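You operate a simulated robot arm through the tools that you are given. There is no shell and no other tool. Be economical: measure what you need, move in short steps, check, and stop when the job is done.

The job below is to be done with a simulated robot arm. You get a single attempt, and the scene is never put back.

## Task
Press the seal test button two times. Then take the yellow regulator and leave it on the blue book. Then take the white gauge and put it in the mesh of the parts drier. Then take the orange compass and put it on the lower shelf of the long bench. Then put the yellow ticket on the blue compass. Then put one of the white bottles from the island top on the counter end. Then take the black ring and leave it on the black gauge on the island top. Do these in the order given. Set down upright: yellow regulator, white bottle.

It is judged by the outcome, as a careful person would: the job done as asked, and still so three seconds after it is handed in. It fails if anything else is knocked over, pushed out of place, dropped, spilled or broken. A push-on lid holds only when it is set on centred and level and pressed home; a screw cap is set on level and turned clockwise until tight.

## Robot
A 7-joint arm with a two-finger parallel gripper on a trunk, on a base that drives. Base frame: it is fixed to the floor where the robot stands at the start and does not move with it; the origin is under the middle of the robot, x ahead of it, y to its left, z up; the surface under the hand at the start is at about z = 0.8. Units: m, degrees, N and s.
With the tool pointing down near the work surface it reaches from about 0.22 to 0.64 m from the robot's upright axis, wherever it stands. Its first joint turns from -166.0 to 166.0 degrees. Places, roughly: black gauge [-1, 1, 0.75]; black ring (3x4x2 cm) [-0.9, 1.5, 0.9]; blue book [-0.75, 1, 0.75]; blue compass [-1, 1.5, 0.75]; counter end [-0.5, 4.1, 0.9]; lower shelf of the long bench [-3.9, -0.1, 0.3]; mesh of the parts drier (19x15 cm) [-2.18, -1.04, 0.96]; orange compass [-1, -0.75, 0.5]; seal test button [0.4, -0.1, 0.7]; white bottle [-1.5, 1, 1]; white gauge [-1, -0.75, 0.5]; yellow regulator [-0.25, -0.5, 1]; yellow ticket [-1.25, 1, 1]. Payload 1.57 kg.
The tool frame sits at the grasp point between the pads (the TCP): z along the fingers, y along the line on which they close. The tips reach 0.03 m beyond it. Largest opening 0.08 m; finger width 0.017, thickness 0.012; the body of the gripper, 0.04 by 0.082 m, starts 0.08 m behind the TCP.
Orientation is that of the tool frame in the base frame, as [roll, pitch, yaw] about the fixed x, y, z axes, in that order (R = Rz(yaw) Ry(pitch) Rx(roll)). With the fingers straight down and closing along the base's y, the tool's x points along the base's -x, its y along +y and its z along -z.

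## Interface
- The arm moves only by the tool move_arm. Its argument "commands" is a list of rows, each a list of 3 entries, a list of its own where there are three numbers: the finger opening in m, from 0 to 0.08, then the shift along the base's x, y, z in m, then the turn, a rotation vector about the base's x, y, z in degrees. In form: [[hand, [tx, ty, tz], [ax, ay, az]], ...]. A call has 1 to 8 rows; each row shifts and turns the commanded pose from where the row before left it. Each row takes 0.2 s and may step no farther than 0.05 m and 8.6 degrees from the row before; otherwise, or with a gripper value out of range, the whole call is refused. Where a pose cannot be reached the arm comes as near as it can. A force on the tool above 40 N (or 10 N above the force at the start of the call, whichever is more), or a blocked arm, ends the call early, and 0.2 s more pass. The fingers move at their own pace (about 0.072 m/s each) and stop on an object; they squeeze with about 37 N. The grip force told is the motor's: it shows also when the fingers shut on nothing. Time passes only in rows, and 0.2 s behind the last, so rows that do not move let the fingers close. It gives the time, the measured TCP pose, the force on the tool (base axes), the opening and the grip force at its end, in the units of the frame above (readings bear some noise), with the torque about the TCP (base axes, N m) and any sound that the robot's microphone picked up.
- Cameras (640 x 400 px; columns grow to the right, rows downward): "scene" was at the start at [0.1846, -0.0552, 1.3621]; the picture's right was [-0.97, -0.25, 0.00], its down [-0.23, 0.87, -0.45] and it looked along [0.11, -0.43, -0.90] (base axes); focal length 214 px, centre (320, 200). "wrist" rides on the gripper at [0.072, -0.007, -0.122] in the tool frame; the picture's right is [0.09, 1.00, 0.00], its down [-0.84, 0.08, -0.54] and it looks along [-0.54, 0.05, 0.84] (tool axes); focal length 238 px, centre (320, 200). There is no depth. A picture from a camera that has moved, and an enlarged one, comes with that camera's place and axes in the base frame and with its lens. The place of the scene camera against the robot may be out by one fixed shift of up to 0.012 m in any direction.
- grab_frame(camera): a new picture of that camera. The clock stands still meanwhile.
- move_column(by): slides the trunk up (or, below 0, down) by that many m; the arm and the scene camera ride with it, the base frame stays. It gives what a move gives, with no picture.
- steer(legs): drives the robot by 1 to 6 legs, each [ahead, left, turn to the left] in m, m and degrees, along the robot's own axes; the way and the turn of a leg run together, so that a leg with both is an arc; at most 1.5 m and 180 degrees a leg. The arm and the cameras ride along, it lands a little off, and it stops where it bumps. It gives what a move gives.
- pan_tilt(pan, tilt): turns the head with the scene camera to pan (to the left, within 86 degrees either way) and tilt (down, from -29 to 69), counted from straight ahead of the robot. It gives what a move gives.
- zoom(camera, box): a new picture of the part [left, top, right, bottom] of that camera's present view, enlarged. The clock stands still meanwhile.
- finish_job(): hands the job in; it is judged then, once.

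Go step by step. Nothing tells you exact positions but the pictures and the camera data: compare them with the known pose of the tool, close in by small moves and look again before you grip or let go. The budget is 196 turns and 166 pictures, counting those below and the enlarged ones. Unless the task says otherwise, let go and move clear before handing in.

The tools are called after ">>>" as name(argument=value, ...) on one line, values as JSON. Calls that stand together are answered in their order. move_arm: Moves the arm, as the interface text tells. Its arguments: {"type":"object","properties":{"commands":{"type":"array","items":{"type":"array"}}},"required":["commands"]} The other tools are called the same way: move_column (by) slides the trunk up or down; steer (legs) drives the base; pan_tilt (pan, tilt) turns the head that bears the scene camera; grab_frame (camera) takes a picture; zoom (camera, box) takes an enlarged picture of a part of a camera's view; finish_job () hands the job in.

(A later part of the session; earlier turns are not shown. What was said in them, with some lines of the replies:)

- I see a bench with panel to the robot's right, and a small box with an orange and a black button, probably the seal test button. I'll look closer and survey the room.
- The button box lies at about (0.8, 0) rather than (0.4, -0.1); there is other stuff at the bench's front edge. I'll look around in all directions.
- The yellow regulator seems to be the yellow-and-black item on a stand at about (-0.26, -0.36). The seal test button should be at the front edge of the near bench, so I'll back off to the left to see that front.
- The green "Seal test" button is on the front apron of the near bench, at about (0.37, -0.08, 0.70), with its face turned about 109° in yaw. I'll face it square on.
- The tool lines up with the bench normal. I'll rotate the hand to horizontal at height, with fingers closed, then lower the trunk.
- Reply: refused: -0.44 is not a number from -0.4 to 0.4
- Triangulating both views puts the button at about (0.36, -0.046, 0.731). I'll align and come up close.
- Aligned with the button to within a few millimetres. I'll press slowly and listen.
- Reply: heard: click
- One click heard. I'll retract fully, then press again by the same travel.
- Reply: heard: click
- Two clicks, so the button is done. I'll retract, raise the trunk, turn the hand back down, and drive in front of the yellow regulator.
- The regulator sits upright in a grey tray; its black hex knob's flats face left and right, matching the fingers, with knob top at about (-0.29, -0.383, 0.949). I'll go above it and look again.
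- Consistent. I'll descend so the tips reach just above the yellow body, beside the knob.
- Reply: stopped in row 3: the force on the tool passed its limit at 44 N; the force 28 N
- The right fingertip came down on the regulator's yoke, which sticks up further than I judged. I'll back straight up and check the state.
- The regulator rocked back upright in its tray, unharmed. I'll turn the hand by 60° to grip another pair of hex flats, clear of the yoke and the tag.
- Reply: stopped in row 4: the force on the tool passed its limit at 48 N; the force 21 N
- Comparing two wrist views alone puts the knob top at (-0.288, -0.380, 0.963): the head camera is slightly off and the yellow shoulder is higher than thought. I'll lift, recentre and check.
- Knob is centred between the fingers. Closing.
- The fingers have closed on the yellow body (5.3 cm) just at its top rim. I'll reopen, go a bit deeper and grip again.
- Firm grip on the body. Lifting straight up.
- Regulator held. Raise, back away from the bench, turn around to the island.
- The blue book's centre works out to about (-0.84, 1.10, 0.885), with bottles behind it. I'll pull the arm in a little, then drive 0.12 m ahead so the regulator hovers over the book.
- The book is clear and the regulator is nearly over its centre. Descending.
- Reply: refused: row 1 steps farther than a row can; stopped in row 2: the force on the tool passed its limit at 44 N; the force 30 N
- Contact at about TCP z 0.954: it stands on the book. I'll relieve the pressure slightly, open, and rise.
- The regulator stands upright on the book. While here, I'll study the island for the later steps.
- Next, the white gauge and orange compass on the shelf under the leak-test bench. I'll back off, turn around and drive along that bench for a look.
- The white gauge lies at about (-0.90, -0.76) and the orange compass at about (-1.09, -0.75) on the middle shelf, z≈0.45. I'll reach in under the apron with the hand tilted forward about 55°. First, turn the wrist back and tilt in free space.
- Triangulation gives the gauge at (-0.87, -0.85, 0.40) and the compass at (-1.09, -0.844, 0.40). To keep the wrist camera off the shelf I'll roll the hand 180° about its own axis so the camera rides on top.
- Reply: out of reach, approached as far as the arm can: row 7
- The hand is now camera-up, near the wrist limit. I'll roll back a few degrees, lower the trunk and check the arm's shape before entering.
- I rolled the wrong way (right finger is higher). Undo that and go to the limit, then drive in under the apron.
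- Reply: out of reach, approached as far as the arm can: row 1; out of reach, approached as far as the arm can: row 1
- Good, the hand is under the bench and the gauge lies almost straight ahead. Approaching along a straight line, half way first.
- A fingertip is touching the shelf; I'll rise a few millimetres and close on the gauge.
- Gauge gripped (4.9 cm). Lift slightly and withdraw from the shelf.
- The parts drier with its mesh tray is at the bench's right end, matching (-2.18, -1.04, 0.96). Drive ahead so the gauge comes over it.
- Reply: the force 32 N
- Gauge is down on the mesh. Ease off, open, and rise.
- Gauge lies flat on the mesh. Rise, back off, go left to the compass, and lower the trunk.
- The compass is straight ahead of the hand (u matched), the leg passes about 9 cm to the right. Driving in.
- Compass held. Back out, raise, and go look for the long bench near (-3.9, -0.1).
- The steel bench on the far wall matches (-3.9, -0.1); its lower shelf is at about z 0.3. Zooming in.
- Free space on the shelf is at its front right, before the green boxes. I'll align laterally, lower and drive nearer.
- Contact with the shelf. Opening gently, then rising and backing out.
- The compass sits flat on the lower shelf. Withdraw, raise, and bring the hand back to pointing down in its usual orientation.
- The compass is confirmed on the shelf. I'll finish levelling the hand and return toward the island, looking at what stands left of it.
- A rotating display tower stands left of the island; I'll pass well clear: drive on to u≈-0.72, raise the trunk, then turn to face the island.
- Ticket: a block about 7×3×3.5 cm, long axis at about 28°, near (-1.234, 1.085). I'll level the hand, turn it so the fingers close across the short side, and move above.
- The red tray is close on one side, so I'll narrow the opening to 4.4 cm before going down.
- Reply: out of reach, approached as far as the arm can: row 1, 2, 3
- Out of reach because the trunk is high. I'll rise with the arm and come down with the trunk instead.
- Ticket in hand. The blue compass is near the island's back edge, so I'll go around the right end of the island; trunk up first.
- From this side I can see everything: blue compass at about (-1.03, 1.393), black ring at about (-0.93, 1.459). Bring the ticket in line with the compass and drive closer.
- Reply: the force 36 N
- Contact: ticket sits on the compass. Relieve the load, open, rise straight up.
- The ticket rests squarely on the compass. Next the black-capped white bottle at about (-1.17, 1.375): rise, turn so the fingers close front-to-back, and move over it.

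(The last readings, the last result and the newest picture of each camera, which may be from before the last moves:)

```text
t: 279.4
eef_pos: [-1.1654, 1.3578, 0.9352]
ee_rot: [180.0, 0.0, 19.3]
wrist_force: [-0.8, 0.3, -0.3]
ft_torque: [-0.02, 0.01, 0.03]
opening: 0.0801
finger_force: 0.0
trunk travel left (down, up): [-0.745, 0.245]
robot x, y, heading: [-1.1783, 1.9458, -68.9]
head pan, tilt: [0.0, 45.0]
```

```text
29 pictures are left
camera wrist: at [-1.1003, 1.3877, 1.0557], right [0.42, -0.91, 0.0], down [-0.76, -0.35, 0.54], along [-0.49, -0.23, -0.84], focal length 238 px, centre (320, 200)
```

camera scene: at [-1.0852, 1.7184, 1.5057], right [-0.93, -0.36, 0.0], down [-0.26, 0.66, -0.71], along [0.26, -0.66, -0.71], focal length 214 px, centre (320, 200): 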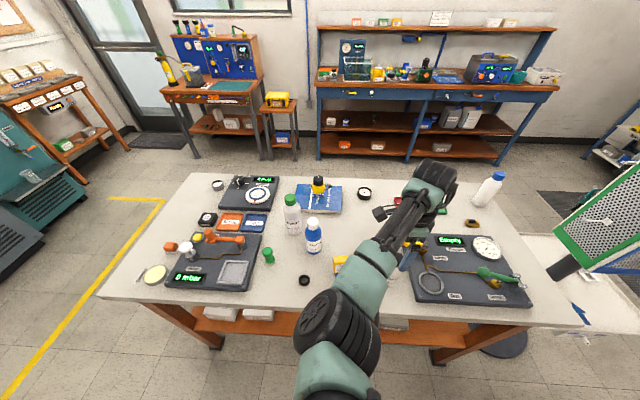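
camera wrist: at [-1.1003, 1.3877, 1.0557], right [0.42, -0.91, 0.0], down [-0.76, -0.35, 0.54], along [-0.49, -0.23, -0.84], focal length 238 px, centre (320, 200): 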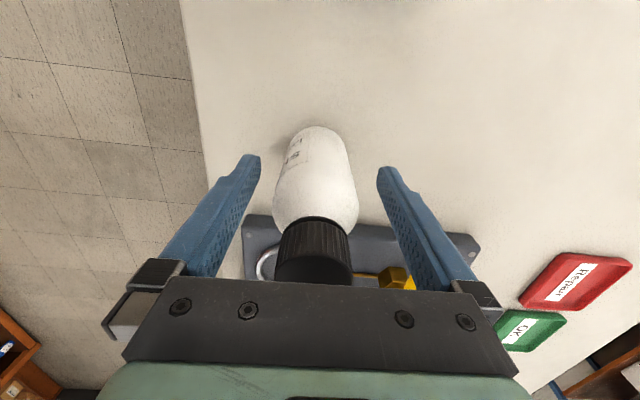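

Bottle centred between the fingers. Close and lift.

>>> move_arm(commands=[[0.05, [0, 0, 0], [0, 0, 0]], [0, [0, 0, 0], [0, 0, 0]], [0, [0, 0, 0], [0, 0, 0]], [0, [0, 0, 0], [0, 0, 0]]])

>>> move_arm(commands=[[0, [0, 0, 0.03], [0, 0, 0]], [0, [0, 0, 0.05], [0, 0, 0]], [0, [0, 0, 0.05], [0, 0, 0]], [0, [0, 0, 0.05], [0, 0, 0]], [0, [0, 0, 0.04], [0, 0, 0]]])

>>> move_column(by=0.1)

>>> grab_frame(camera="wrist")

```text
t: 280.4
eef_pos: [-1.166, 1.3573, 0.934]
ee_rot: [-180.0, 0.0, 19.3]
wrist_force: [-0.4, -0.9, -0.4]
ft_torque: [0.0, -0.03, 0.01]
opening: 0.0484
finger_force: 36.9
trunk travel left (down, up): [-0.745, 0.245]
robot x, y, heading: [-1.176, 1.9524, -68.8]
head pan, tilt: [0.0, 45.0]
```

```text
t: 281.6
eef_pos: [-1.1635, 1.3594, 1.1547]
ee_rot: [-179.9, 0.0, 19.3]
wrist_force: [-0.2, 0.3, -1.8]
ft_torque: [0.03, 0.0, -0.04]
opening: 0.0485
finger_force: 36.5
trunk travel left (down, up): [-0.745, 0.245]
robot x, y, heading: [-1.177, 1.9469, -69.0]
head pan, tilt: [0.0, 45.0]
```

```text
t: 283.0
eef_pos: [-1.1634, 1.3595, 1.2551]
ee_rot: [180.0, 0.1, 19.3]
wrist_force: [-0.7, 0.1, -1.1]
ft_torque: [0.0, -0.01, 0.01]
opening: 0.0488
finger_force: 37.2
trunk travel left (down, up): [-0.845, 0.145]
robot x, y, heading: [-1.1749, 1.9482, -68.9]
head pan, tilt: [0.0, 45.0]
```

```text
28 pictures are left
camera wrist: at [-1.0978, 1.3883, 1.3753], right [0.42, -0.91, 0.0], down [-0.76, -0.35, 0.54], along [-0.49, -0.23, -0.84], focal length 238 px, centre (320, 200)
```

wrist: 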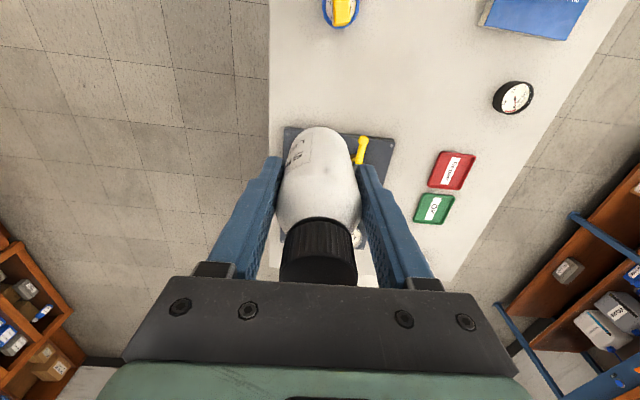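

Bottle held upright. Back off, turn toward the counter, and drive toward its right end.

>>> steer(legs=[[-0.3, 0, 0], [0, 0, 178], [0, -1.3, 0]])

>>> pan_tilt(pan=0, tilt=35)

>>> grab_frame(camera="scene")

```text
t: 298.5
eef_pos: [-0.0164, 3.2312, 1.2538]
ee_rot: [-180.0, 0.1, -163.2]
wrist_force: [0.3, -0.4, -2.3]
ft_torque: [0.0, 0.02, 0.0]
opening: 0.0484
finger_force: 36.4
trunk travel left (down, up): [-0.845, 0.145]
robot x, y, heading: [-0.0288, 2.6445, 108.6]
head pan, tilt: [0.0, 45.0]
```

```text
t: 299.2
eef_pos: [-0.0165, 3.2319, 1.2545]
ee_rot: [-180.0, 0.0, -163.1]
wrist_force: [0.3, -0.7, -1.2]
ft_torque: [0.03, 0.0, 0.01]
opening: 0.0486
finger_force: 36.6
trunk travel left (down, up): [-0.845, 0.145]
robot x, y, heading: [-0.0297, 2.6413, 108.7]
head pan, tilt: [0.0, 35.0]
```

```text
27 pictures are left
camera scene: at [-0.1139, 2.8928, 1.6204], right [0.95, 0.32, 0.0], down [0.19, -0.54, -0.82], along [-0.26, 0.78, -0.57], focal length 214 px, centre (320, 200)
```

scene: 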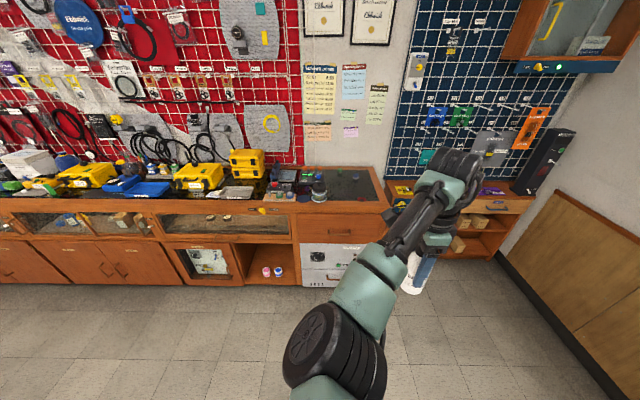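

>>> zoom(camera="scene", box=[240, 140, 400, 240])

```text
4.00 times, centred on (320, 190) of scene
camera zoom: at [-0.1139, 2.8928, 1.6204], right [0.95, 0.32, 0.0], down [0.19, -0.54, -0.82], along [-0.26, 0.78, -0.57], focal length 858 px, centre (320, 240)
```

zoom: 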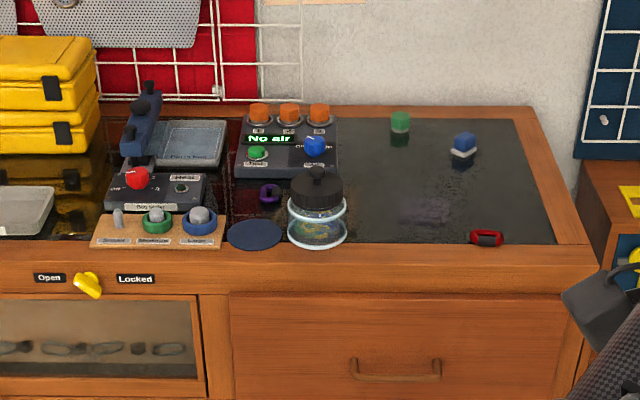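

The counter end has free space between the jar and the small cubes, around (-0.33, 4.07). Driving up to it.

>>> steer(legs=[[0.85, 0, 0]])

>>> grab_frame(camera="wrist")

>>> grab_frame(camera="scene")

```text
t: 303.7
eef_pos: [-0.3019, 4.046, 1.2525]
ee_rot: [-180.0, 0.0, -162.7]
wrist_force: [-0.7, -0.3, -2.3]
ft_torque: [0.01, -0.01, -0.04]
opening: 0.0487
finger_force: 36.6
trunk travel left (down, up): [-0.845, 0.145]
robot x, y, heading: [-0.3102, 3.4551, 109.5]
head pan, tilt: [0.0, 35.0]
```

```text
25 pictures are left
camera wrist: at [-0.3678, 4.0178, 1.3755], right [-0.38, 0.92, 0.0], down [0.78, 0.32, 0.54], along [0.5, 0.21, -0.84], focal length 238 px, centre (320, 200)
```

wrist: 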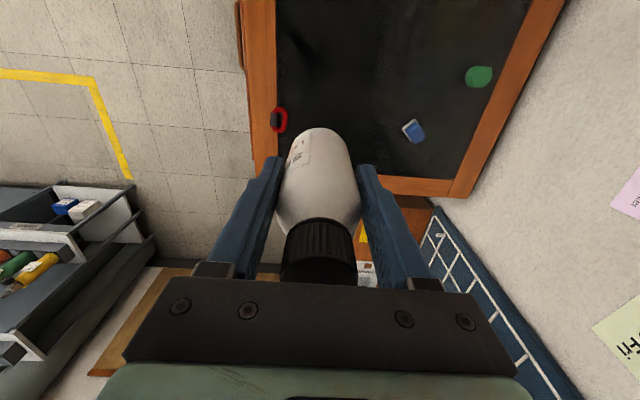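

```text
24 pictures are left
camera scene: at [-0.3965, 3.7057, 1.6204], right [0.94, 0.33, 0.0], down [0.19, -0.54, -0.82], along [-0.27, 0.77, -0.57], focal length 214 px, centre (320, 200)
```

scene: 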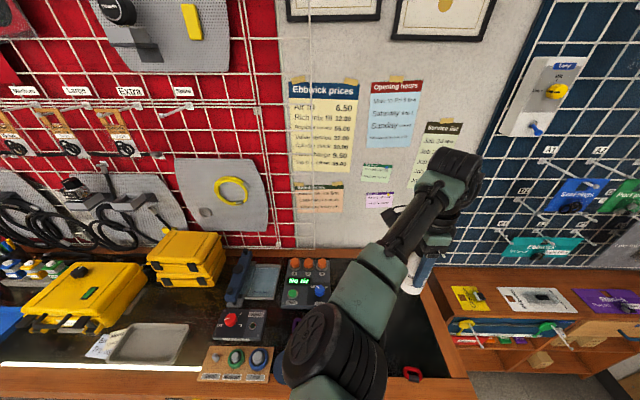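

The elbow hovers right above the glass jar, so I'll shift the base 0.2 m right and bring the hand back left before descending.

>>> steer(legs=[[0, -0.2, 0]])

>>> move_arm(commands=[[0, [-0.045, -0.01, 0], [0, 0, 0]], [0, [-0.045, -0.01, 0], [0, 0, 0]], [0, [-0.045, -0.01, 0], [0, 0, 0]], [0, [-0.045, -0.01, 0], [0, 0, 0]], [0, [-0.045, -0.01, 0], [0, 0, 0]]])

>>> grab_frame(camera="scene")

```text
t: 305.3
eef_pos: [-0.1148, 4.1108, 1.2554]
ee_rot: [179.9, 0.0, -162.7]
wrist_force: [1.2, 0.8, -1.9]
ft_torque: [0.02, 0.01, 0.0]
opening: 0.0486
finger_force: 37.3
trunk travel left (down, up): [-0.845, 0.145]
robot x, y, heading: [-0.1253, 3.5208, 109.1]
head pan, tilt: [0.0, 35.0]
```

```text
t: 306.5
eef_pos: [-0.3411, 4.0597, 1.257]
ee_rot: [-180.0, -0.1, -162.9]
wrist_force: [-0.5, -0.3, -2.0]
ft_torque: [0.01, 0.04, 0.0]
opening: 0.0485
finger_force: 37.2
trunk travel left (down, up): [-0.845, 0.145]
robot x, y, heading: [-0.1257, 3.5199, 109.0]
head pan, tilt: [0.0, 35.0]
```

```text
23 pictures are left
camera scene: at [-0.2115, 3.7703, 1.6204], right [0.94, 0.33, 0.0], down [0.19, -0.54, -0.82], along [-0.27, 0.77, -0.57], focal length 214 px, centre (320, 200)
```

scene: 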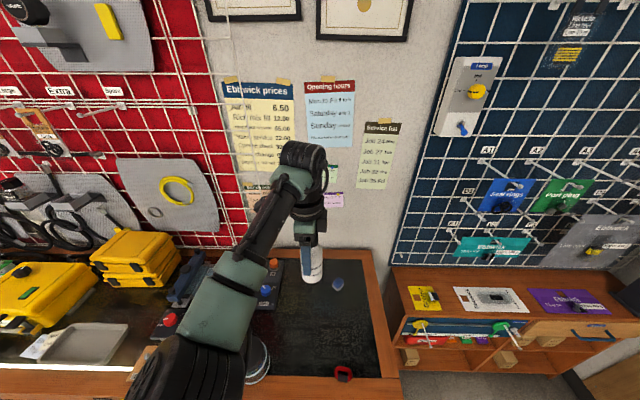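

>>> move_arm(commands=[[0, [0, 0, -0.05], [0, 0, 0]], [0, [0, 0, -0.05], [0, 0, 0]], [0, [0, 0, -0.05], [0, 0, 0]], [0, [0, 0, -0.05], [0, 0, 0]], [0, [0, 0, -0.03], [0, 0, 0]]])

>>> grab_frame(camera="scene")

```text
t: 307.7
eef_pos: [-0.3401, 4.0625, 1.0243]
ee_rot: [179.9, -0.1, -162.7]
wrist_force: [-1.3, -1.0, -1.7]
ft_torque: [0.0, 0.03, -0.01]
opening: 0.0485
finger_force: 37.2
trunk travel left (down, up): [-0.845, 0.145]
robot x, y, heading: [-0.1258, 3.5247, 109.4]
head pan, tilt: [0.0, 35.0]
```

```text
22 pictures are left
camera scene: at [-0.2106, 3.7707, 1.6204], right [0.94, 0.33, 0.0], down [0.19, -0.54, -0.82], along [-0.27, 0.77, -0.57], focal length 214 px, centre (320, 200)
```

scene: 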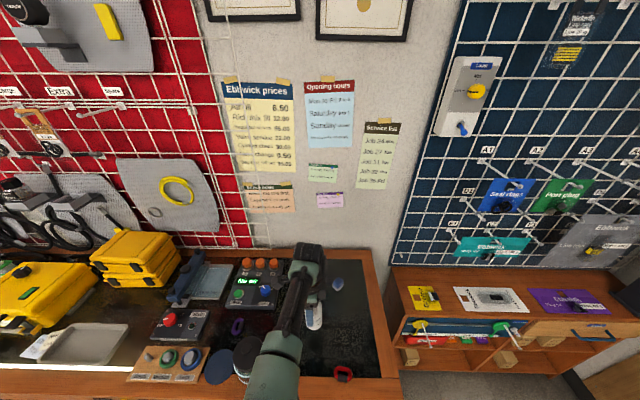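

>>> move_arm(commands=[[0, [0, 0, -0.03], [0, 0, 0]], [0, [0, 0, -0.008], [0, 0, 0]], [0, [0, 0, -0.005], [0, 0, 0]]])

>>> zoom(camera="scene", box=[200, 240, 400, 400])

```text
t: 308.5
eef_pos: [-0.3396, 4.0604, 0.9798]
ee_rot: [180.0, 0.0, -162.7]
wrist_force: [0.2, -1.0, -1.7]
ft_torque: [0.04, 0.03, 0.01]
opening: 0.0483
finger_force: 36.9
trunk travel left (down, up): [-0.845, 0.145]
robot x, y, heading: [-0.1242, 3.5235, 108.9]
head pan, tilt: [0.0, 35.0]
```

```text
2.50 times, centred on (300, 320) of scene
camera zoom: at [-0.2107, 3.7707, 1.6204], right [0.94, 0.33, 0.0], down [0.19, -0.54, -0.82], along [-0.27, 0.77, -0.57], focal length 536 px, centre (370, -100)
```

zoom: 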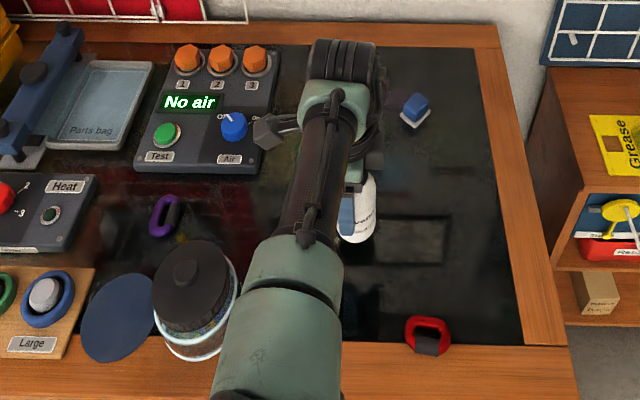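

>>> move_arm(commands=[[0, [0, 0, -0.006], [0, 0, 0]], [0, [0, 0, -0.005], [0, 0, 0]]])

>>> move_arm(commands=[[0, [0, 0, -0.004], [0, 0, 0]], [0, [0, 0, -0.004], [0, 0, 0]]])

>>> move_arm(commands=[[0, [0, 0, -0.003], [0, 0, 0]], [0, [0, 0, -0.003], [0, 0, 0]]])

```text
t: 309.1
eef_pos: [-0.3398, 4.0616, 0.9707]
ee_rot: [-180.0, 0.0, -162.7]
wrist_force: [-0.7, 0.0, -1.7]
ft_torque: [-0.01, 0.02, 0.02]
opening: 0.0485
finger_force: 37.2
trunk travel left (down, up): [-0.845, 0.145]
robot x, y, heading: [-0.124, 3.521, 109.2]
head pan, tilt: [0.0, 35.0]
```

```text
t: 309.7
eef_pos: [-0.3404, 4.0593, 0.963]
ee_rot: [-180.0, -0.1, -162.6]
wrist_force: [0.5, -0.1, -0.8]
ft_torque: [0.0, 0.03, 0.0]
opening: 0.0486
finger_force: 37.1
trunk travel left (down, up): [-0.845, 0.145]
robot x, y, heading: [-0.1219, 3.5275, 109.1]
head pan, tilt: [0.0, 35.0]
```

```text
t: 310.3
eef_pos: [-0.3404, 4.0603, 0.9558]
ee_rot: [-179.9, 0.1, -162.6]
wrist_force: [0.4, -0.1, -1.8]
ft_torque: [0.0, 0.04, 0.04]
opening: 0.0485
finger_force: 37.0
trunk travel left (down, up): [-0.845, 0.145]
robot x, y, heading: [-0.1248, 3.5215, 109.0]
head pan, tilt: [0.0, 35.0]
```

>>> move_arm(commands=[[0, [0, 0, -0.003], [0, 0, 0]], [0, [0, 0, -0.003], [0, 0, 0]]])

>>> move_arm(commands=[[0, [0, 0, -0.003], [0, 0, 0]], [0, [0, 0, -0.003], [0, 0, 0]]])

>>> move_arm(commands=[[0, [0, 0, -0.003], [0, 0, 0]], [0, [0, 0, -0.003], [0, 0, 0]]])

```text
t: 310.9
eef_pos: [-0.3407, 4.0607, 0.9503]
ee_rot: [179.9, 0.0, -162.7]
wrist_force: [0.1, 0.0, -1.5]
ft_torque: [-0.02, 0.01, -0.03]
opening: 0.0486
finger_force: 37.1
trunk travel left (down, up): [-0.845, 0.145]
robot x, y, heading: [-0.1239, 3.5233, 109.5]
head pan, tilt: [0.0, 35.0]
```

```text
t: 311.5
eef_pos: [-0.341, 4.0605, 0.945]
ee_rot: [179.8, 0.0, -162.7]
wrist_force: [-0.3, -0.5, 1.4]
ft_torque: [0.04, 0.01, 0.04]
opening: 0.0485
finger_force: 37.5
trunk travel left (down, up): [-0.845, 0.145]
robot x, y, heading: [-0.1229, 3.5222, 109.5]
head pan, tilt: [0.0, 35.0]
```

```text
t: 312.1
eef_pos: [-0.3401, 4.059, 0.9441]
ee_rot: [179.4, -0.1, -162.8]
wrist_force: [0.7, -3.9, 35.2]
ft_torque: [-0.75, -0.26, -0.06]
opening: 0.0486
finger_force: 37.2
trunk travel left (down, up): [-0.845, 0.145]
robot x, y, heading: [-0.1248, 3.5194, 108.9]
head pan, tilt: [0.0, 35.0]
```

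Standing on the counter. Relieve, open, and rise straight up.

>>> move_arm(commands=[[0, [0, 0, 0.006], [0, 0, 0]], [0, [0, 0, 0], [0, 0, 0]], [0.058, [0, 0, 0], [0, 0, 0]], [0.078, [0, 0, 0], [0, 0, 0]], [0.078, [0, 0, 0], [0, 0, 0]], [0.078, [0, 0, 0.05], [0, 0, 0]], [0.078, [0, 0, 0.05], [0, 0, 0]], [0.078, [0, 0, 0.05], [0, 0, 0]]])

>>> move_arm(commands=[[0.078, [0, 0, 0.05], [0, 0, 0]], [0.078, [0, 0, 0.05], [0, 0, 0]], [0.078, [0, 0, 0.03], [0, 0, 0]]])

>>> zoom(camera="scene", box=[140, 240, 400, 400])

```text
t: 313.9
eef_pos: [-0.34, 4.0601, 1.0917]
ee_rot: [-179.8, 0.0, -162.6]
wrist_force: [0.7, 0.0, 0.1]
ft_torque: [-0.01, -0.02, -0.01]
opening: 0.078
finger_force: 0.0
trunk travel left (down, up): [-0.845, 0.145]
robot x, y, heading: [-0.1251, 3.5188, 109.3]
head pan, tilt: [0.0, 35.0]
```

```text
t: 314.7
eef_pos: [-0.3405, 4.0587, 1.2239]
ee_rot: [-179.9, -0.2, -162.7]
wrist_force: [0.4, 0.3, -0.2]
ft_torque: [0.02, -0.01, 0.0]
opening: 0.0779
finger_force: 0.1
trunk travel left (down, up): [-0.845, 0.145]
robot x, y, heading: [-0.1257, 3.5195, 109.1]
head pan, tilt: [0.0, 35.0]
```

```text
2.46 times, centred on (270, 320) of scene
camera zoom: at [-0.2108, 3.7703, 1.6204], right [0.94, 0.33, 0.0], down [0.19, -0.54, -0.82], along [-0.27, 0.77, -0.57], focal length 528 px, centre (443, -95)
```

zoom: 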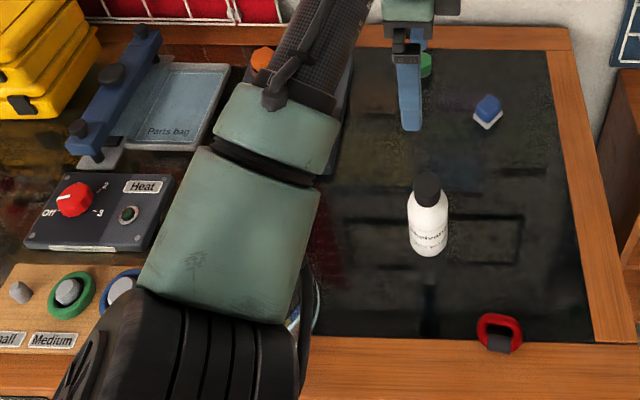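

The bottle stands upright on the counter end. Now back to the island's rear side for the black ring.

>>> steer(legs=[[-1.05, 0, 0], [0, 0, 180], [0, -1.44, 0]])

>>> grab_frame(camera="wrist")

```text
t: 334.4
eef_pos: [-0.8825, 1.4618, 1.2237]
ee_rot: [179.9, 0.0, 19.6]
wrist_force: [0.2, -0.6, 0.2]
ft_torque: [0.02, 0.03, 0.03]
opening: 0.078
finger_force: 0.1
trunk travel left (down, up): [-0.845, 0.145]
robot x, y, heading: [-1.1163, 1.9904, -68.6]
head pan, tilt: [0.0, 35.0]
```

```text
19 pictures are left
camera wrist: at [-0.8172, 1.4917, 1.344], right [0.42, -0.91, 0.0], down [-0.76, -0.35, 0.54], along [-0.49, -0.23, -0.84], focal length 238 px, centre (320, 200)
```

wrist: 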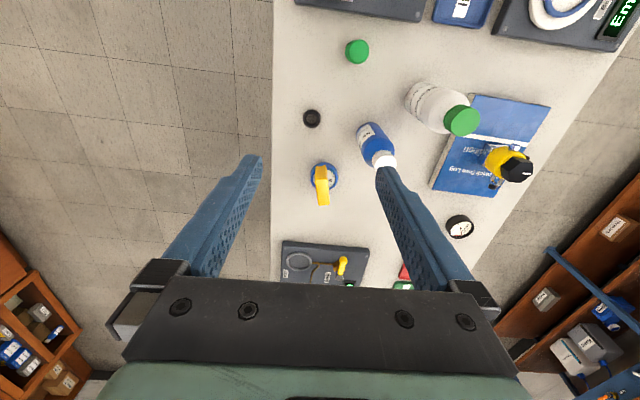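

>>> move_arm(commands=[[0.06, [-0.022, -0.003, 0], [0, 0, 8.2]], [0.06, [-0.022, -0.003, 0], [0, 0, 8.2]], [0.06, [0, 0, 0], [0, 0, 8.2]], [0.06, [0, 0, 0], [0, 0, 8.2]], [0.06, [0, 0, 0], [0, 0, 8.2]], [0.06, [0, 0, 0], [0, 0, 8.2]], [0.06, [0, 0, 0], [0, 0, 8.2]], [0.06, [0, 0, 0], [0, 0, 8.2]]])

>>> move_arm(commands=[[0.06, [0, 0, -0.02], [0, 0, 8.2]], [0.06, [0, 0, -0.02], [0, 0, 8.2]], [0.06, [0, 0, -0.02], [0, 0, 7.4]]])

>>> move_column(by=-0.14)

>>> grab_frame(camera="wrist")

```text
t: 336.2
eef_pos: [-0.9262, 1.4554, 1.2228]
ee_rot: [180.0, 0.0, 85.5]
wrist_force: [0.6, 0.1, -0.7]
ft_torque: [-0.01, 0.0, -0.04]
opening: 0.0599
finger_force: 0.1
trunk travel left (down, up): [-0.845, 0.145]
robot x, y, heading: [-1.1174, 1.9894, -68.2]
head pan, tilt: [0.0, 35.0]
```

```text
t: 337.0
eef_pos: [-0.9269, 1.4563, 1.1644]
ee_rot: [-180.0, 0.0, 109.2]
wrist_force: [-0.3, 0.6, -0.1]
ft_torque: [0.0, -0.01, 0.01]
opening: 0.0599
finger_force: 0.1
trunk travel left (down, up): [-0.845, 0.145]
robot x, y, heading: [-1.1212, 1.993, -68.5]
head pan, tilt: [0.0, 35.0]
```

```text
t: 338.7
eef_pos: [-0.9276, 1.4562, 1.024]
ee_rot: [180.0, 0.0, 109.0]
wrist_force: [-0.1, 0.3, 0.2]
ft_torque: [0.01, -0.01, -0.04]
opening: 0.06
finger_force: 0.0
trunk travel left (down, up): [-0.705, 0.285]
robot x, y, heading: [-1.1172, 1.9872, -68.2]
head pan, tilt: [0.0, 35.0]
```

```text
18 pictures are left
camera wrist: at [-0.957, 1.5212, 1.1451], right [0.91, 0.41, 0.0], down [0.35, -0.77, 0.54], along [0.22, -0.49, -0.84], focal length 238 px, centre (320, 200)
```

wrist: 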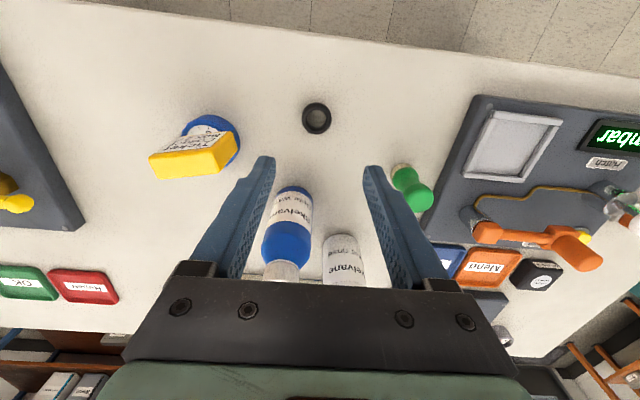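

>>> move_arm(commands=[[0.055, [-0.004, 0.004, -0.04], [0, 0, 0]], [0.055, [0, 0, -0.04], [0, 0, 0]], [0.055, [0, 0, 0], [0, 0, 0]]])

>>> grab_frame(camera="wrist")

```text
t: 339.5
eef_pos: [-0.9306, 1.4605, 0.9435]
ee_rot: [179.9, -0.1, 108.9]
wrist_force: [0.8, 0.2, -1.3]
ft_torque: [-0.02, -0.02, 0.01]
opening: 0.0547
finger_force: 0.1
trunk travel left (down, up): [-0.705, 0.285]
robot x, y, heading: [-1.1155, 1.9882, -68.7]
head pan, tilt: [0.0, 35.0]
```

```text
17 pictures are left
camera wrist: at [-0.96, 1.5265, 1.0642], right [0.91, 0.41, 0.0], down [0.35, -0.77, 0.54], along [0.22, -0.49, -0.84], focal length 238 px, centre (320, 200)
```

wrist: 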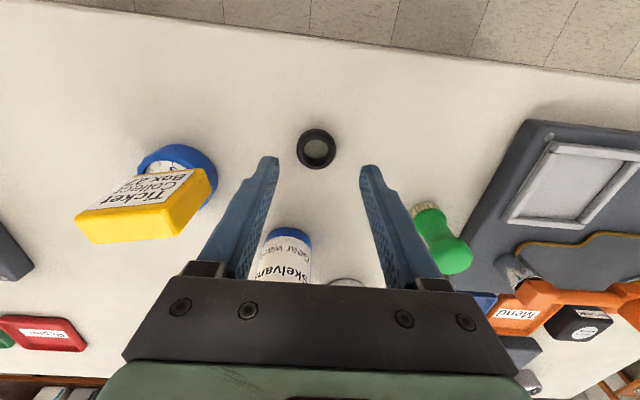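

>>> move_arm(commands=[[0.055, [-0.003, 0.001, -0.025], [0, 0, 0]], [0.055, [0, 0, -0.012], [0, 0, 0]], [0.055, [0, 0, 0], [0, 0, 0]]])

>>> move_arm(commands=[[0.03, [0, 0, 0], [0, 0, 0]], [0, [0, 0, 0], [0, 0, 0]], [0, [0, 0, 0], [0, 0, 0]]])

>>> grab_frame(camera="wrist")

```text
t: 340.3
eef_pos: [-0.9326, 1.4602, 0.905]
ee_rot: [-179.9, 0.1, 109.0]
wrist_force: [-0.1, 0.2, 0.0]
ft_torque: [0.01, -0.01, -0.01]
opening: 0.0552
finger_force: 0.1
trunk travel left (down, up): [-0.705, 0.285]
robot x, y, heading: [-1.1226, 1.9927, -68.6]
head pan, tilt: [0.0, 35.0]
```

```text
t: 341.1
eef_pos: [-0.9338, 1.46, 0.9056]
ee_rot: [179.9, 0.0, 109.0]
wrist_force: [0.1, 0.0, 0.6]
ft_torque: [-0.03, -0.01, -0.04]
opening: 0.0
finger_force: 21.9
trunk travel left (down, up): [-0.705, 0.285]
robot x, y, heading: [-1.1142, 1.9926, -68.6]
head pan, tilt: [0.0, 35.0]
```

```text
16 pictures are left
camera wrist: at [-0.9631, 1.5257, 1.0268], right [0.91, 0.41, 0.0], down [0.35, -0.77, 0.54], along [0.22, -0.49, -0.84], focal length 238 px, centre (320, 200)
```

wrist: 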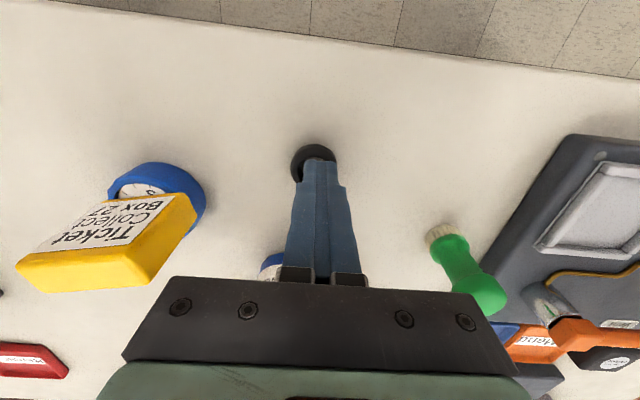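

The tips closed just above the thin ring. Reopen and go lower in small steps until near the table.

>>> move_arm(commands=[[0.055, [-0.003, 0.001, 0.004], [0, 0, 0]], [0.055, [0, 0, 0], [0, 0, 0]], [0.055, [0, 0, -0.01], [0, 0, 0]], [0.055, [0, 0, -0.004], [0, 0, 0]]])

>>> move_arm(commands=[[0.055, [0, 0, -0.004], [0, 0, 0]], [0.055, [0, 0, 0], [0, 0, 0]]])

```text
t: 342.1
eef_pos: [-0.9377, 1.4622, 0.8965]
ee_rot: [-180.0, 0.0, 108.9]
wrist_force: [-0.1, 0.2, -0.3]
ft_torque: [-0.01, -0.01, -0.01]
opening: 0.0551
finger_force: 0.0
trunk travel left (down, up): [-0.705, 0.285]
robot x, y, heading: [-1.122, 1.9859, -68.4]
head pan, tilt: [0.0, 35.0]
```

```text
t: 342.7
eef_pos: [-0.9378, 1.462, 0.8913]
ee_rot: [-180.0, -0.1, 109.1]
wrist_force: [0.4, -0.1, -0.8]
ft_torque: [-0.01, -0.01, 0.01]
opening: 0.0549
finger_force: 0.1
trunk travel left (down, up): [-0.705, 0.285]
robot x, y, heading: [-1.1174, 1.9926, -68.4]
head pan, tilt: [0.0, 35.0]
```

>>> move_arm(commands=[[0.055, [0, 0, -0.004], [0, 0, 0]], [0.055, [0, 0, 0], [0, 0, 0]]])

>>> move_arm(commands=[[0.055, [0, 0, -0.003], [0, 0, 0]], [0.055, [0, 0, 0], [0, 0, 0]]])

>>> grab_frame(camera="wrist")

```text
t: 343.3
eef_pos: [-0.9366, 1.4616, 0.8902]
ee_rot: [-180.0, 0.1, 109.1]
wrist_force: [-1.0, 2.0, 7.4]
ft_torque: [0.14, -0.13, 0.0]
opening: 0.0549
finger_force: 0.0
trunk travel left (down, up): [-0.705, 0.285]
robot x, y, heading: [-1.1183, 1.9932, -68.5]
head pan, tilt: [0.0, 35.0]
```

```text
t: 343.9
eef_pos: [-0.9375, 1.4624, 0.8899]
ee_rot: [180.0, 0.4, 109.0]
wrist_force: [-0.5, 4.0, 30.0]
ft_torque: [0.44, -0.21, -0.16]
opening: 0.0549
finger_force: 0.0
trunk travel left (down, up): [-0.705, 0.285]
robot x, y, heading: [-1.12, 1.9903, -68.4]
head pan, tilt: [0.0, 35.0]
```

```text
15 pictures are left
camera wrist: at [-0.967, 1.5284, 1.0106], right [0.91, 0.41, 0.0], down [0.34, -0.76, 0.55], along [0.22, -0.5, -0.84], focal length 238 px, centre (320, 200)
```

wrist: 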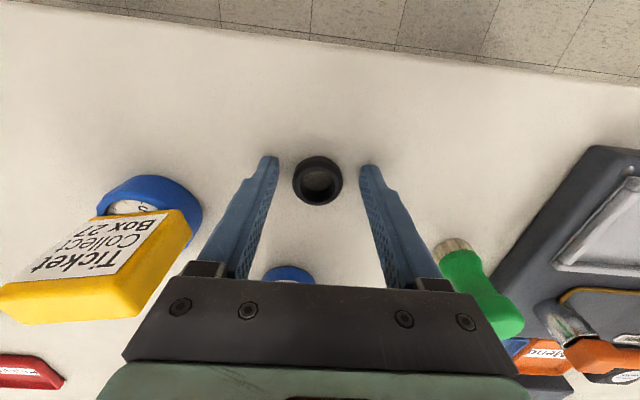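

Tips found the table (z≈0.86), and the ring is right between them. Raise slightly and close.

>>> move_arm(commands=[[0.055, [0, -0.004, 0.0075], [0, 0, 0]], [0.04, [0, 0, 0], [0, 0, 0]], [0, [0, 0, 0], [0, 0, 0]], [0, [0, 0, 0], [0, 0, 0]], [0, [0, 0, 0], [0, 0, 0]]])

>>> move_arm(commands=[[0, [0, 0, 0.02], [0, 0, 0]], [0, [0, 0, 0.05], [0, 0, 0]], [0, [0, 0, 0.05], [0, 0, 0]], [0, [0, 0, 0.05], [0, 0, 0]]])

>>> grab_frame(camera="wrist")

```text
t: 345.1
eef_pos: [-0.9367, 1.4581, 0.8931]
ee_rot: [180.0, 0.0, 109.0]
wrist_force: [-1.0, 0.5, -0.8]
ft_torque: [0.02, -0.01, 0.0]
opening: 0.0282
finger_force: 36.9
trunk travel left (down, up): [-0.705, 0.285]
robot x, y, heading: [-1.1209, 1.9892, -68.5]
head pan, tilt: [0.0, 35.0]
```

```text
t: 346.1
eef_pos: [-0.9363, 1.4586, 1.0646]
ee_rot: [-179.9, -0.1, 109.1]
wrist_force: [-0.1, -0.1, -0.2]
ft_torque: [0.03, -0.01, 0.01]
opening: 0.0286
finger_force: 37.3
trunk travel left (down, up): [-0.705, 0.285]
robot x, y, heading: [-1.117, 1.9879, -68.8]
head pan, tilt: [0.0, 35.0]
```

```text
14 pictures are left
camera wrist: at [-0.9662, 1.5245, 1.1851], right [0.91, 0.41, 0.0], down [0.35, -0.77, 0.54], along [0.22, -0.49, -0.84], focal length 238 px, centre (320, 200)
```

wrist: 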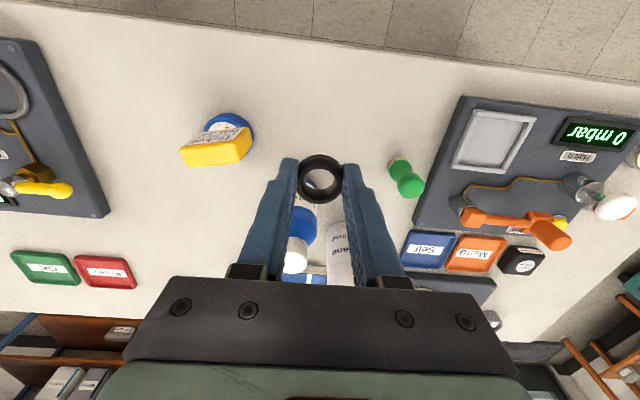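

The ring is held flat in the fingertips. I'll go back around the right end of the island to its front.

>>> move_column(by=0.15)

>>> steer(legs=[[-0.3, 0, -2], [0, 1.22, 0], [1.2, 0, 0], [0.65, 0, 0]])

>>> steer(legs=[[0, 0, -180]])

```text
t: 347.8
eef_pos: [-0.9367, 1.4578, 1.2133]
ee_rot: [180.0, 0.1, 108.9]
wrist_force: [-0.1, 0.1, 0.0]
ft_torque: [0.01, 0.02, -0.01]
opening: 0.0282
finger_force: 36.8
trunk travel left (down, up): [-0.855, 0.135]
robot x, y, heading: [-1.1195, 1.9892, -68.7]
head pan, tilt: [0.0, 35.0]
```

```text
t: 364.5
eef_pos: [0.6469, 0.3739, 1.2134]
ee_rot: [-179.9, 0.0, 105.5]
wrist_force: [0.9, 0.1, -1.1]
ft_torque: [0.0, -0.04, 0.01]
opening: 0.0283
finger_force: 36.7
trunk travel left (down, up): [-0.855, 0.135]
robot x, y, heading: [0.4972, 0.916, -71.8]
head pan, tilt: [0.0, 35.0]
```

```text
t: 372.2
eef_pos: [0.3475, 1.458, 1.2141]
ee_rot: [180.0, 0.0, -74.3]
wrist_force: [0.2, 0.5, -0.3]
ft_torque: [0.02, 0.02, -0.01]
opening: 0.0284
finger_force: 37.2
trunk travel left (down, up): [-0.855, 0.135]
robot x, y, heading: [0.4994, 0.9163, 108.3]
head pan, tilt: [0.0, 35.0]
```

>>> steer(legs=[[0, 1.42, 0.5]])

>>> grab_frame(camera="wrist")

```text
t: 379.3
eef_pos: [-1.0029, 1.021, 1.2138]
ee_rot: [-180.0, -0.1, -75.0]
wrist_force: [0.0, 0.4, -0.9]
ft_torque: [-0.01, 0.01, -0.02]
opening: 0.0286
finger_force: 36.8
trunk travel left (down, up): [-0.855, 0.135]
robot x, y, heading: [-0.8573, 0.4783, 107.4]
head pan, tilt: [0.0, 35.0]
```

```text
13 pictures are left
camera wrist: at [-0.9769, 0.9548, 1.3349], right [-0.94, -0.35, 0.0], down [-0.29, 0.79, 0.54], along [-0.19, 0.51, -0.84], focal length 238 px, centre (320, 200)
```

wrist: 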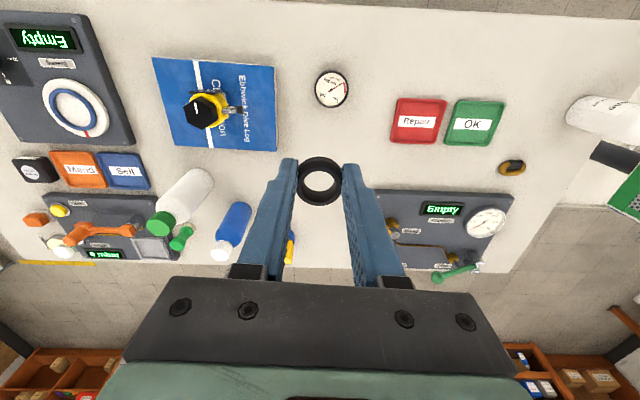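

>>> move_arm(commands=[[0, [-0.013, -0.015, 0], [0, 0, 0]], [0, [0, 0, 0], [0, 0, 0]]])

>>> move_column(by=-0.18)

>>> grab_frame(camera="wrist")

```text
t: 379.9
eef_pos: [-1.0146, 1.0084, 1.2136]
ee_rot: [180.0, 0.1, -74.9]
wrist_force: [-0.1, -0.2, 0.1]
ft_torque: [-0.01, 0.0, 0.01]
opening: 0.0284
finger_force: 36.4
trunk travel left (down, up): [-0.855, 0.135]
robot x, y, heading: [-0.8524, 0.479, 107.4]
head pan, tilt: [0.0, 35.0]
```

```text
t: 381.9
eef_pos: [-1.0144, 1.0089, 1.033]
ee_rot: [-180.0, 0.1, -74.8]
wrist_force: [0.3, 0.3, 0.2]
ft_torque: [-0.01, -0.02, 0.02]
opening: 0.0284
finger_force: 37.2
trunk travel left (down, up): [-0.675, 0.315]
robot x, y, heading: [-0.8566, 0.479, 107.6]
head pan, tilt: [0.0, 35.0]
```

```text
12 pictures are left
camera wrist: at [-0.9896, 0.9399, 1.1548], right [-0.94, -0.35, 0.0], down [-0.29, 0.79, 0.54], along [-0.19, 0.51, -0.84], focal length 238 px, centre (320, 200)
```

wrist: 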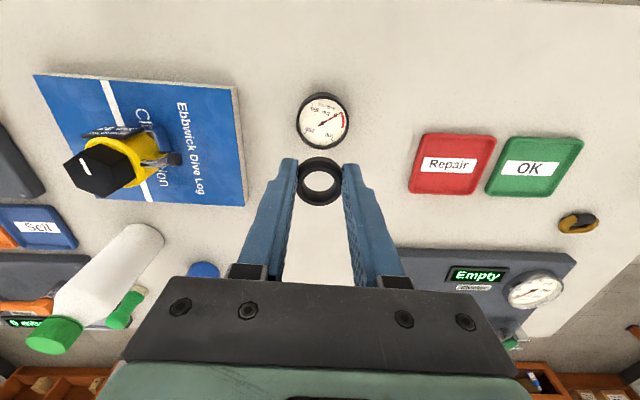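

>>> move_arm(commands=[[0, [-0.003, -0.0045, -0.04], [0, 0, 0]], [0, [0, 0, -0.04], [0, 0, 0]], [0, [0, 0, -0.012], [0, 0, 0]], [0, [0, 0, 0], [0, 0, 0]]])

>>> grab_frame(camera="wrist")

```text
t: 382.9
eef_pos: [-1.0167, 1.0024, 0.9408]
ee_rot: [-180.0, 0.0, -74.8]
wrist_force: [0.5, -0.3, 0.0]
ft_torque: [0.01, 0.02, 0.04]
opening: 0.0286
finger_force: 36.6
trunk travel left (down, up): [-0.675, 0.315]
robot x, y, heading: [-0.8595, 0.4792, 107.5]
head pan, tilt: [0.0, 35.0]
```

```text
11 pictures are left
camera wrist: at [-0.9922, 0.9341, 1.0623], right [-0.94, -0.35, 0.0], down [-0.29, 0.79, 0.54], along [-0.19, 0.51, -0.84], focal length 238 px, centre (320, 200)
```

wrist: 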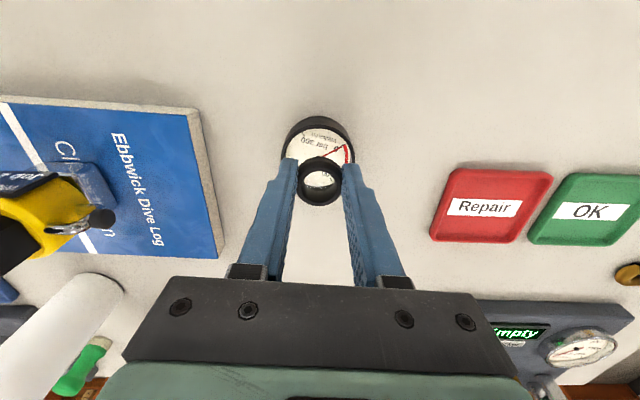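

>>> move_arm(commands=[[0, [0, -0.001, -0.006], [0, 0, 0]], [0, [0, 0, -0.004], [0, 0, 0]]])

>>> move_arm(commands=[[0, [0, 0, -0.004], [0, 0, 0]], [0, [0, 0, -0.003], [0, 0, 0]]])

>>> move_arm(commands=[[0, [0, 0, -0.003], [0, 0, 0]], [0, [0, 0, -0.003], [0, 0, 0]]])

```text
t: 383.5
eef_pos: [-1.0169, 1.0001, 0.9304]
ee_rot: [-180.0, 0.0, -75.0]
wrist_force: [-0.6, 0.0, 0.0]
ft_torque: [0.03, -0.01, 0.0]
opening: 0.0284
finger_force: 36.8
trunk travel left (down, up): [-0.675, 0.315]
robot x, y, heading: [-0.8563, 0.4793, 107.5]
head pan, tilt: [0.0, 35.0]
```

```text
t: 384.1
eef_pos: [-1.0178, 1.0006, 0.9235]
ee_rot: [-180.0, 0.1, -75.0]
wrist_force: [-0.1, 0.6, 0.7]
ft_torque: [-0.01, 0.0, 0.0]
opening: 0.0284
finger_force: 36.8
trunk travel left (down, up): [-0.675, 0.315]
robot x, y, heading: [-0.8566, 0.4818, 107.5]
head pan, tilt: [0.0, 35.0]
```

```text
t: 384.7
eef_pos: [-1.0179, 1.0014, 0.9183]
ee_rot: [180.0, 0.0, -74.9]
wrist_force: [-0.1, -0.2, 0.8]
ft_torque: [-0.01, 0.01, 0.0]
opening: 0.0287
finger_force: 36.9
trunk travel left (down, up): [-0.675, 0.315]
robot x, y, heading: [-0.8555, 0.479, 107.6]
head pan, tilt: [0.0, 35.0]
```

>>> move_arm(commands=[[0, [0, 0, -0.002], [0, 0, 0]], [0, [0, 0, -0.002], [0, 0, 0]]])

>>> grab_frame(camera="wrist")

```text
t: 385.3
eef_pos: [-1.018, 1.0014, 0.9162]
ee_rot: [-180.0, 0.1, -74.9]
wrist_force: [-0.1, -1.1, 4.6]
ft_torque: [-0.07, -0.03, 0.03]
opening: 0.0285
finger_force: 36.7
trunk travel left (down, up): [-0.675, 0.315]
robot x, y, heading: [-0.8536, 0.478, 107.2]
head pan, tilt: [0.0, 35.0]
```

```text
10 pictures are left
camera wrist: at [-0.9924, 0.9338, 1.037], right [-0.94, -0.35, 0.0], down [-0.29, 0.79, 0.54], along [-0.19, 0.51, -0.84], focal length 238 px, centre (320, 200)
```

wrist: 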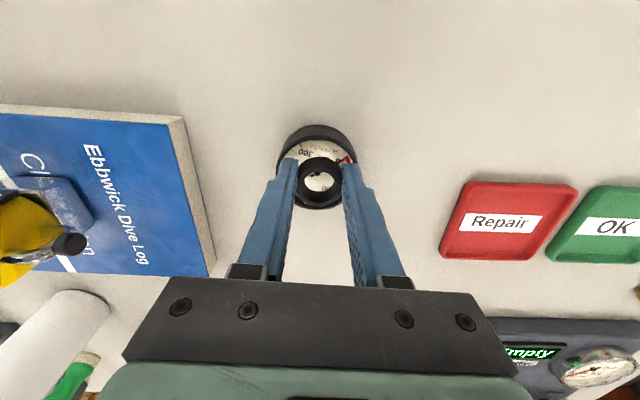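

The ring is centred on the gauge with light contact. Open and rise.

>>> move_arm(commands=[[0.032, [0, 0, 0.001], [0, 0, 0]], [0.04, [0, 0, 0], [0, 0, 0]], [0.05, [0, 0, 0], [0, 0, 0]], [0.05, [0, 0, 0.02], [0, 0, 0]], [0.05, [0, 0, 0.05], [0, 0, 0]], [0.05, [0, 0, 0.05], [0, 0, 0]], [0.05, [0, 0, 0.05], [0, 0, 0]]])

>>> zoom(camera="wrist", box=[240, 40, 400, 160])

```text
t: 386.9
eef_pos: [-1.0155, 1.0019, 1.0869]
ee_rot: [-180.0, -0.1, -74.9]
wrist_force: [-0.1, -0.6, 0.7]
ft_torque: [-0.01, -0.01, 0.01]
opening: 0.0501
finger_force: 0.1
trunk travel left (down, up): [-0.675, 0.315]
robot x, y, heading: [-0.8535, 0.4788, 107.4]
head pan, tilt: [0.0, 35.0]
```

```text
3.33 times, centred on (320, 100) of wrist
camera zoom: at [-0.9907, 0.9338, 1.2083], right [-0.94, -0.35, 0.0], down [-0.29, 0.79, 0.54], along [-0.19, 0.51, -0.84], focal length 794 px, centre (320, 533)
```

zoom: 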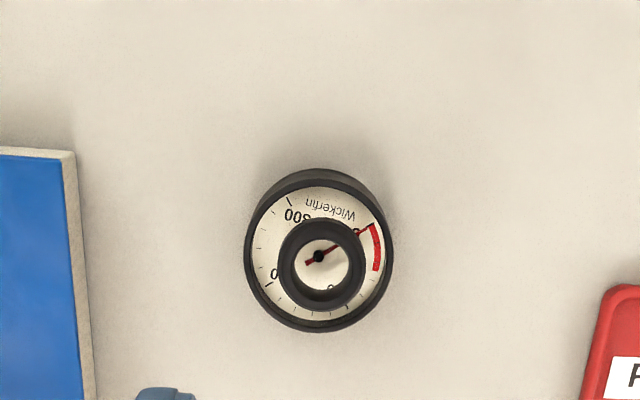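

The ring lies on the black gauge. One last overview to confirm the island.

>>> grab_frame(camera="scene")

```text
8 pictures are left
camera scene: at [-0.9361, 0.73, 1.4505], right [0.95, 0.3, 0.0], down [0.17, -0.55, -0.82], along [-0.25, 0.78, -0.57], focal length 214 px, centre (320, 200)
```

scene: 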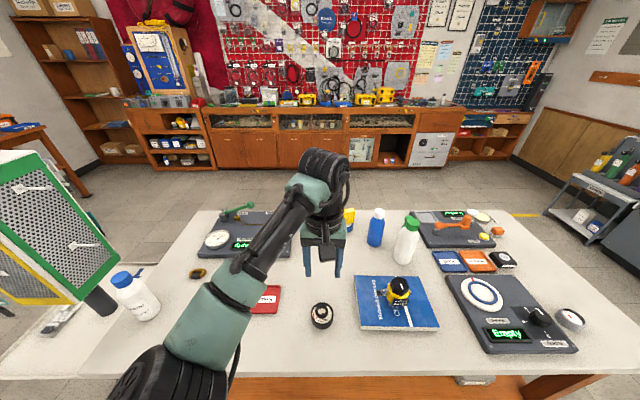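

Everything on the island is in place and the hand is clear, so I am handing in.

>>> finish_job()

```text
The job is handed in.
```

I did all seven steps in the order given and handed the job in; I don't have the judge's result. In my first two tries at the yellow regulator, a fingertip came down on it and rocked it. It settled back upright in its tray, and I then lifted it cleanly.

- **Seal test button:** pressed twice, with a click heard each time.
- **Yellow regulator:** standing upright on the blue book.
- **White gauge:** lying flat in the mesh of the parts drier.
- **Orange compass:** on the lower shelf of the long bench.
- **Yellow ticket:** resting on the blue compass.
- **White bottle:** the black-capped one, standing upright on the counter end.
- **Black ring:** lying on the black gauge on the island top.
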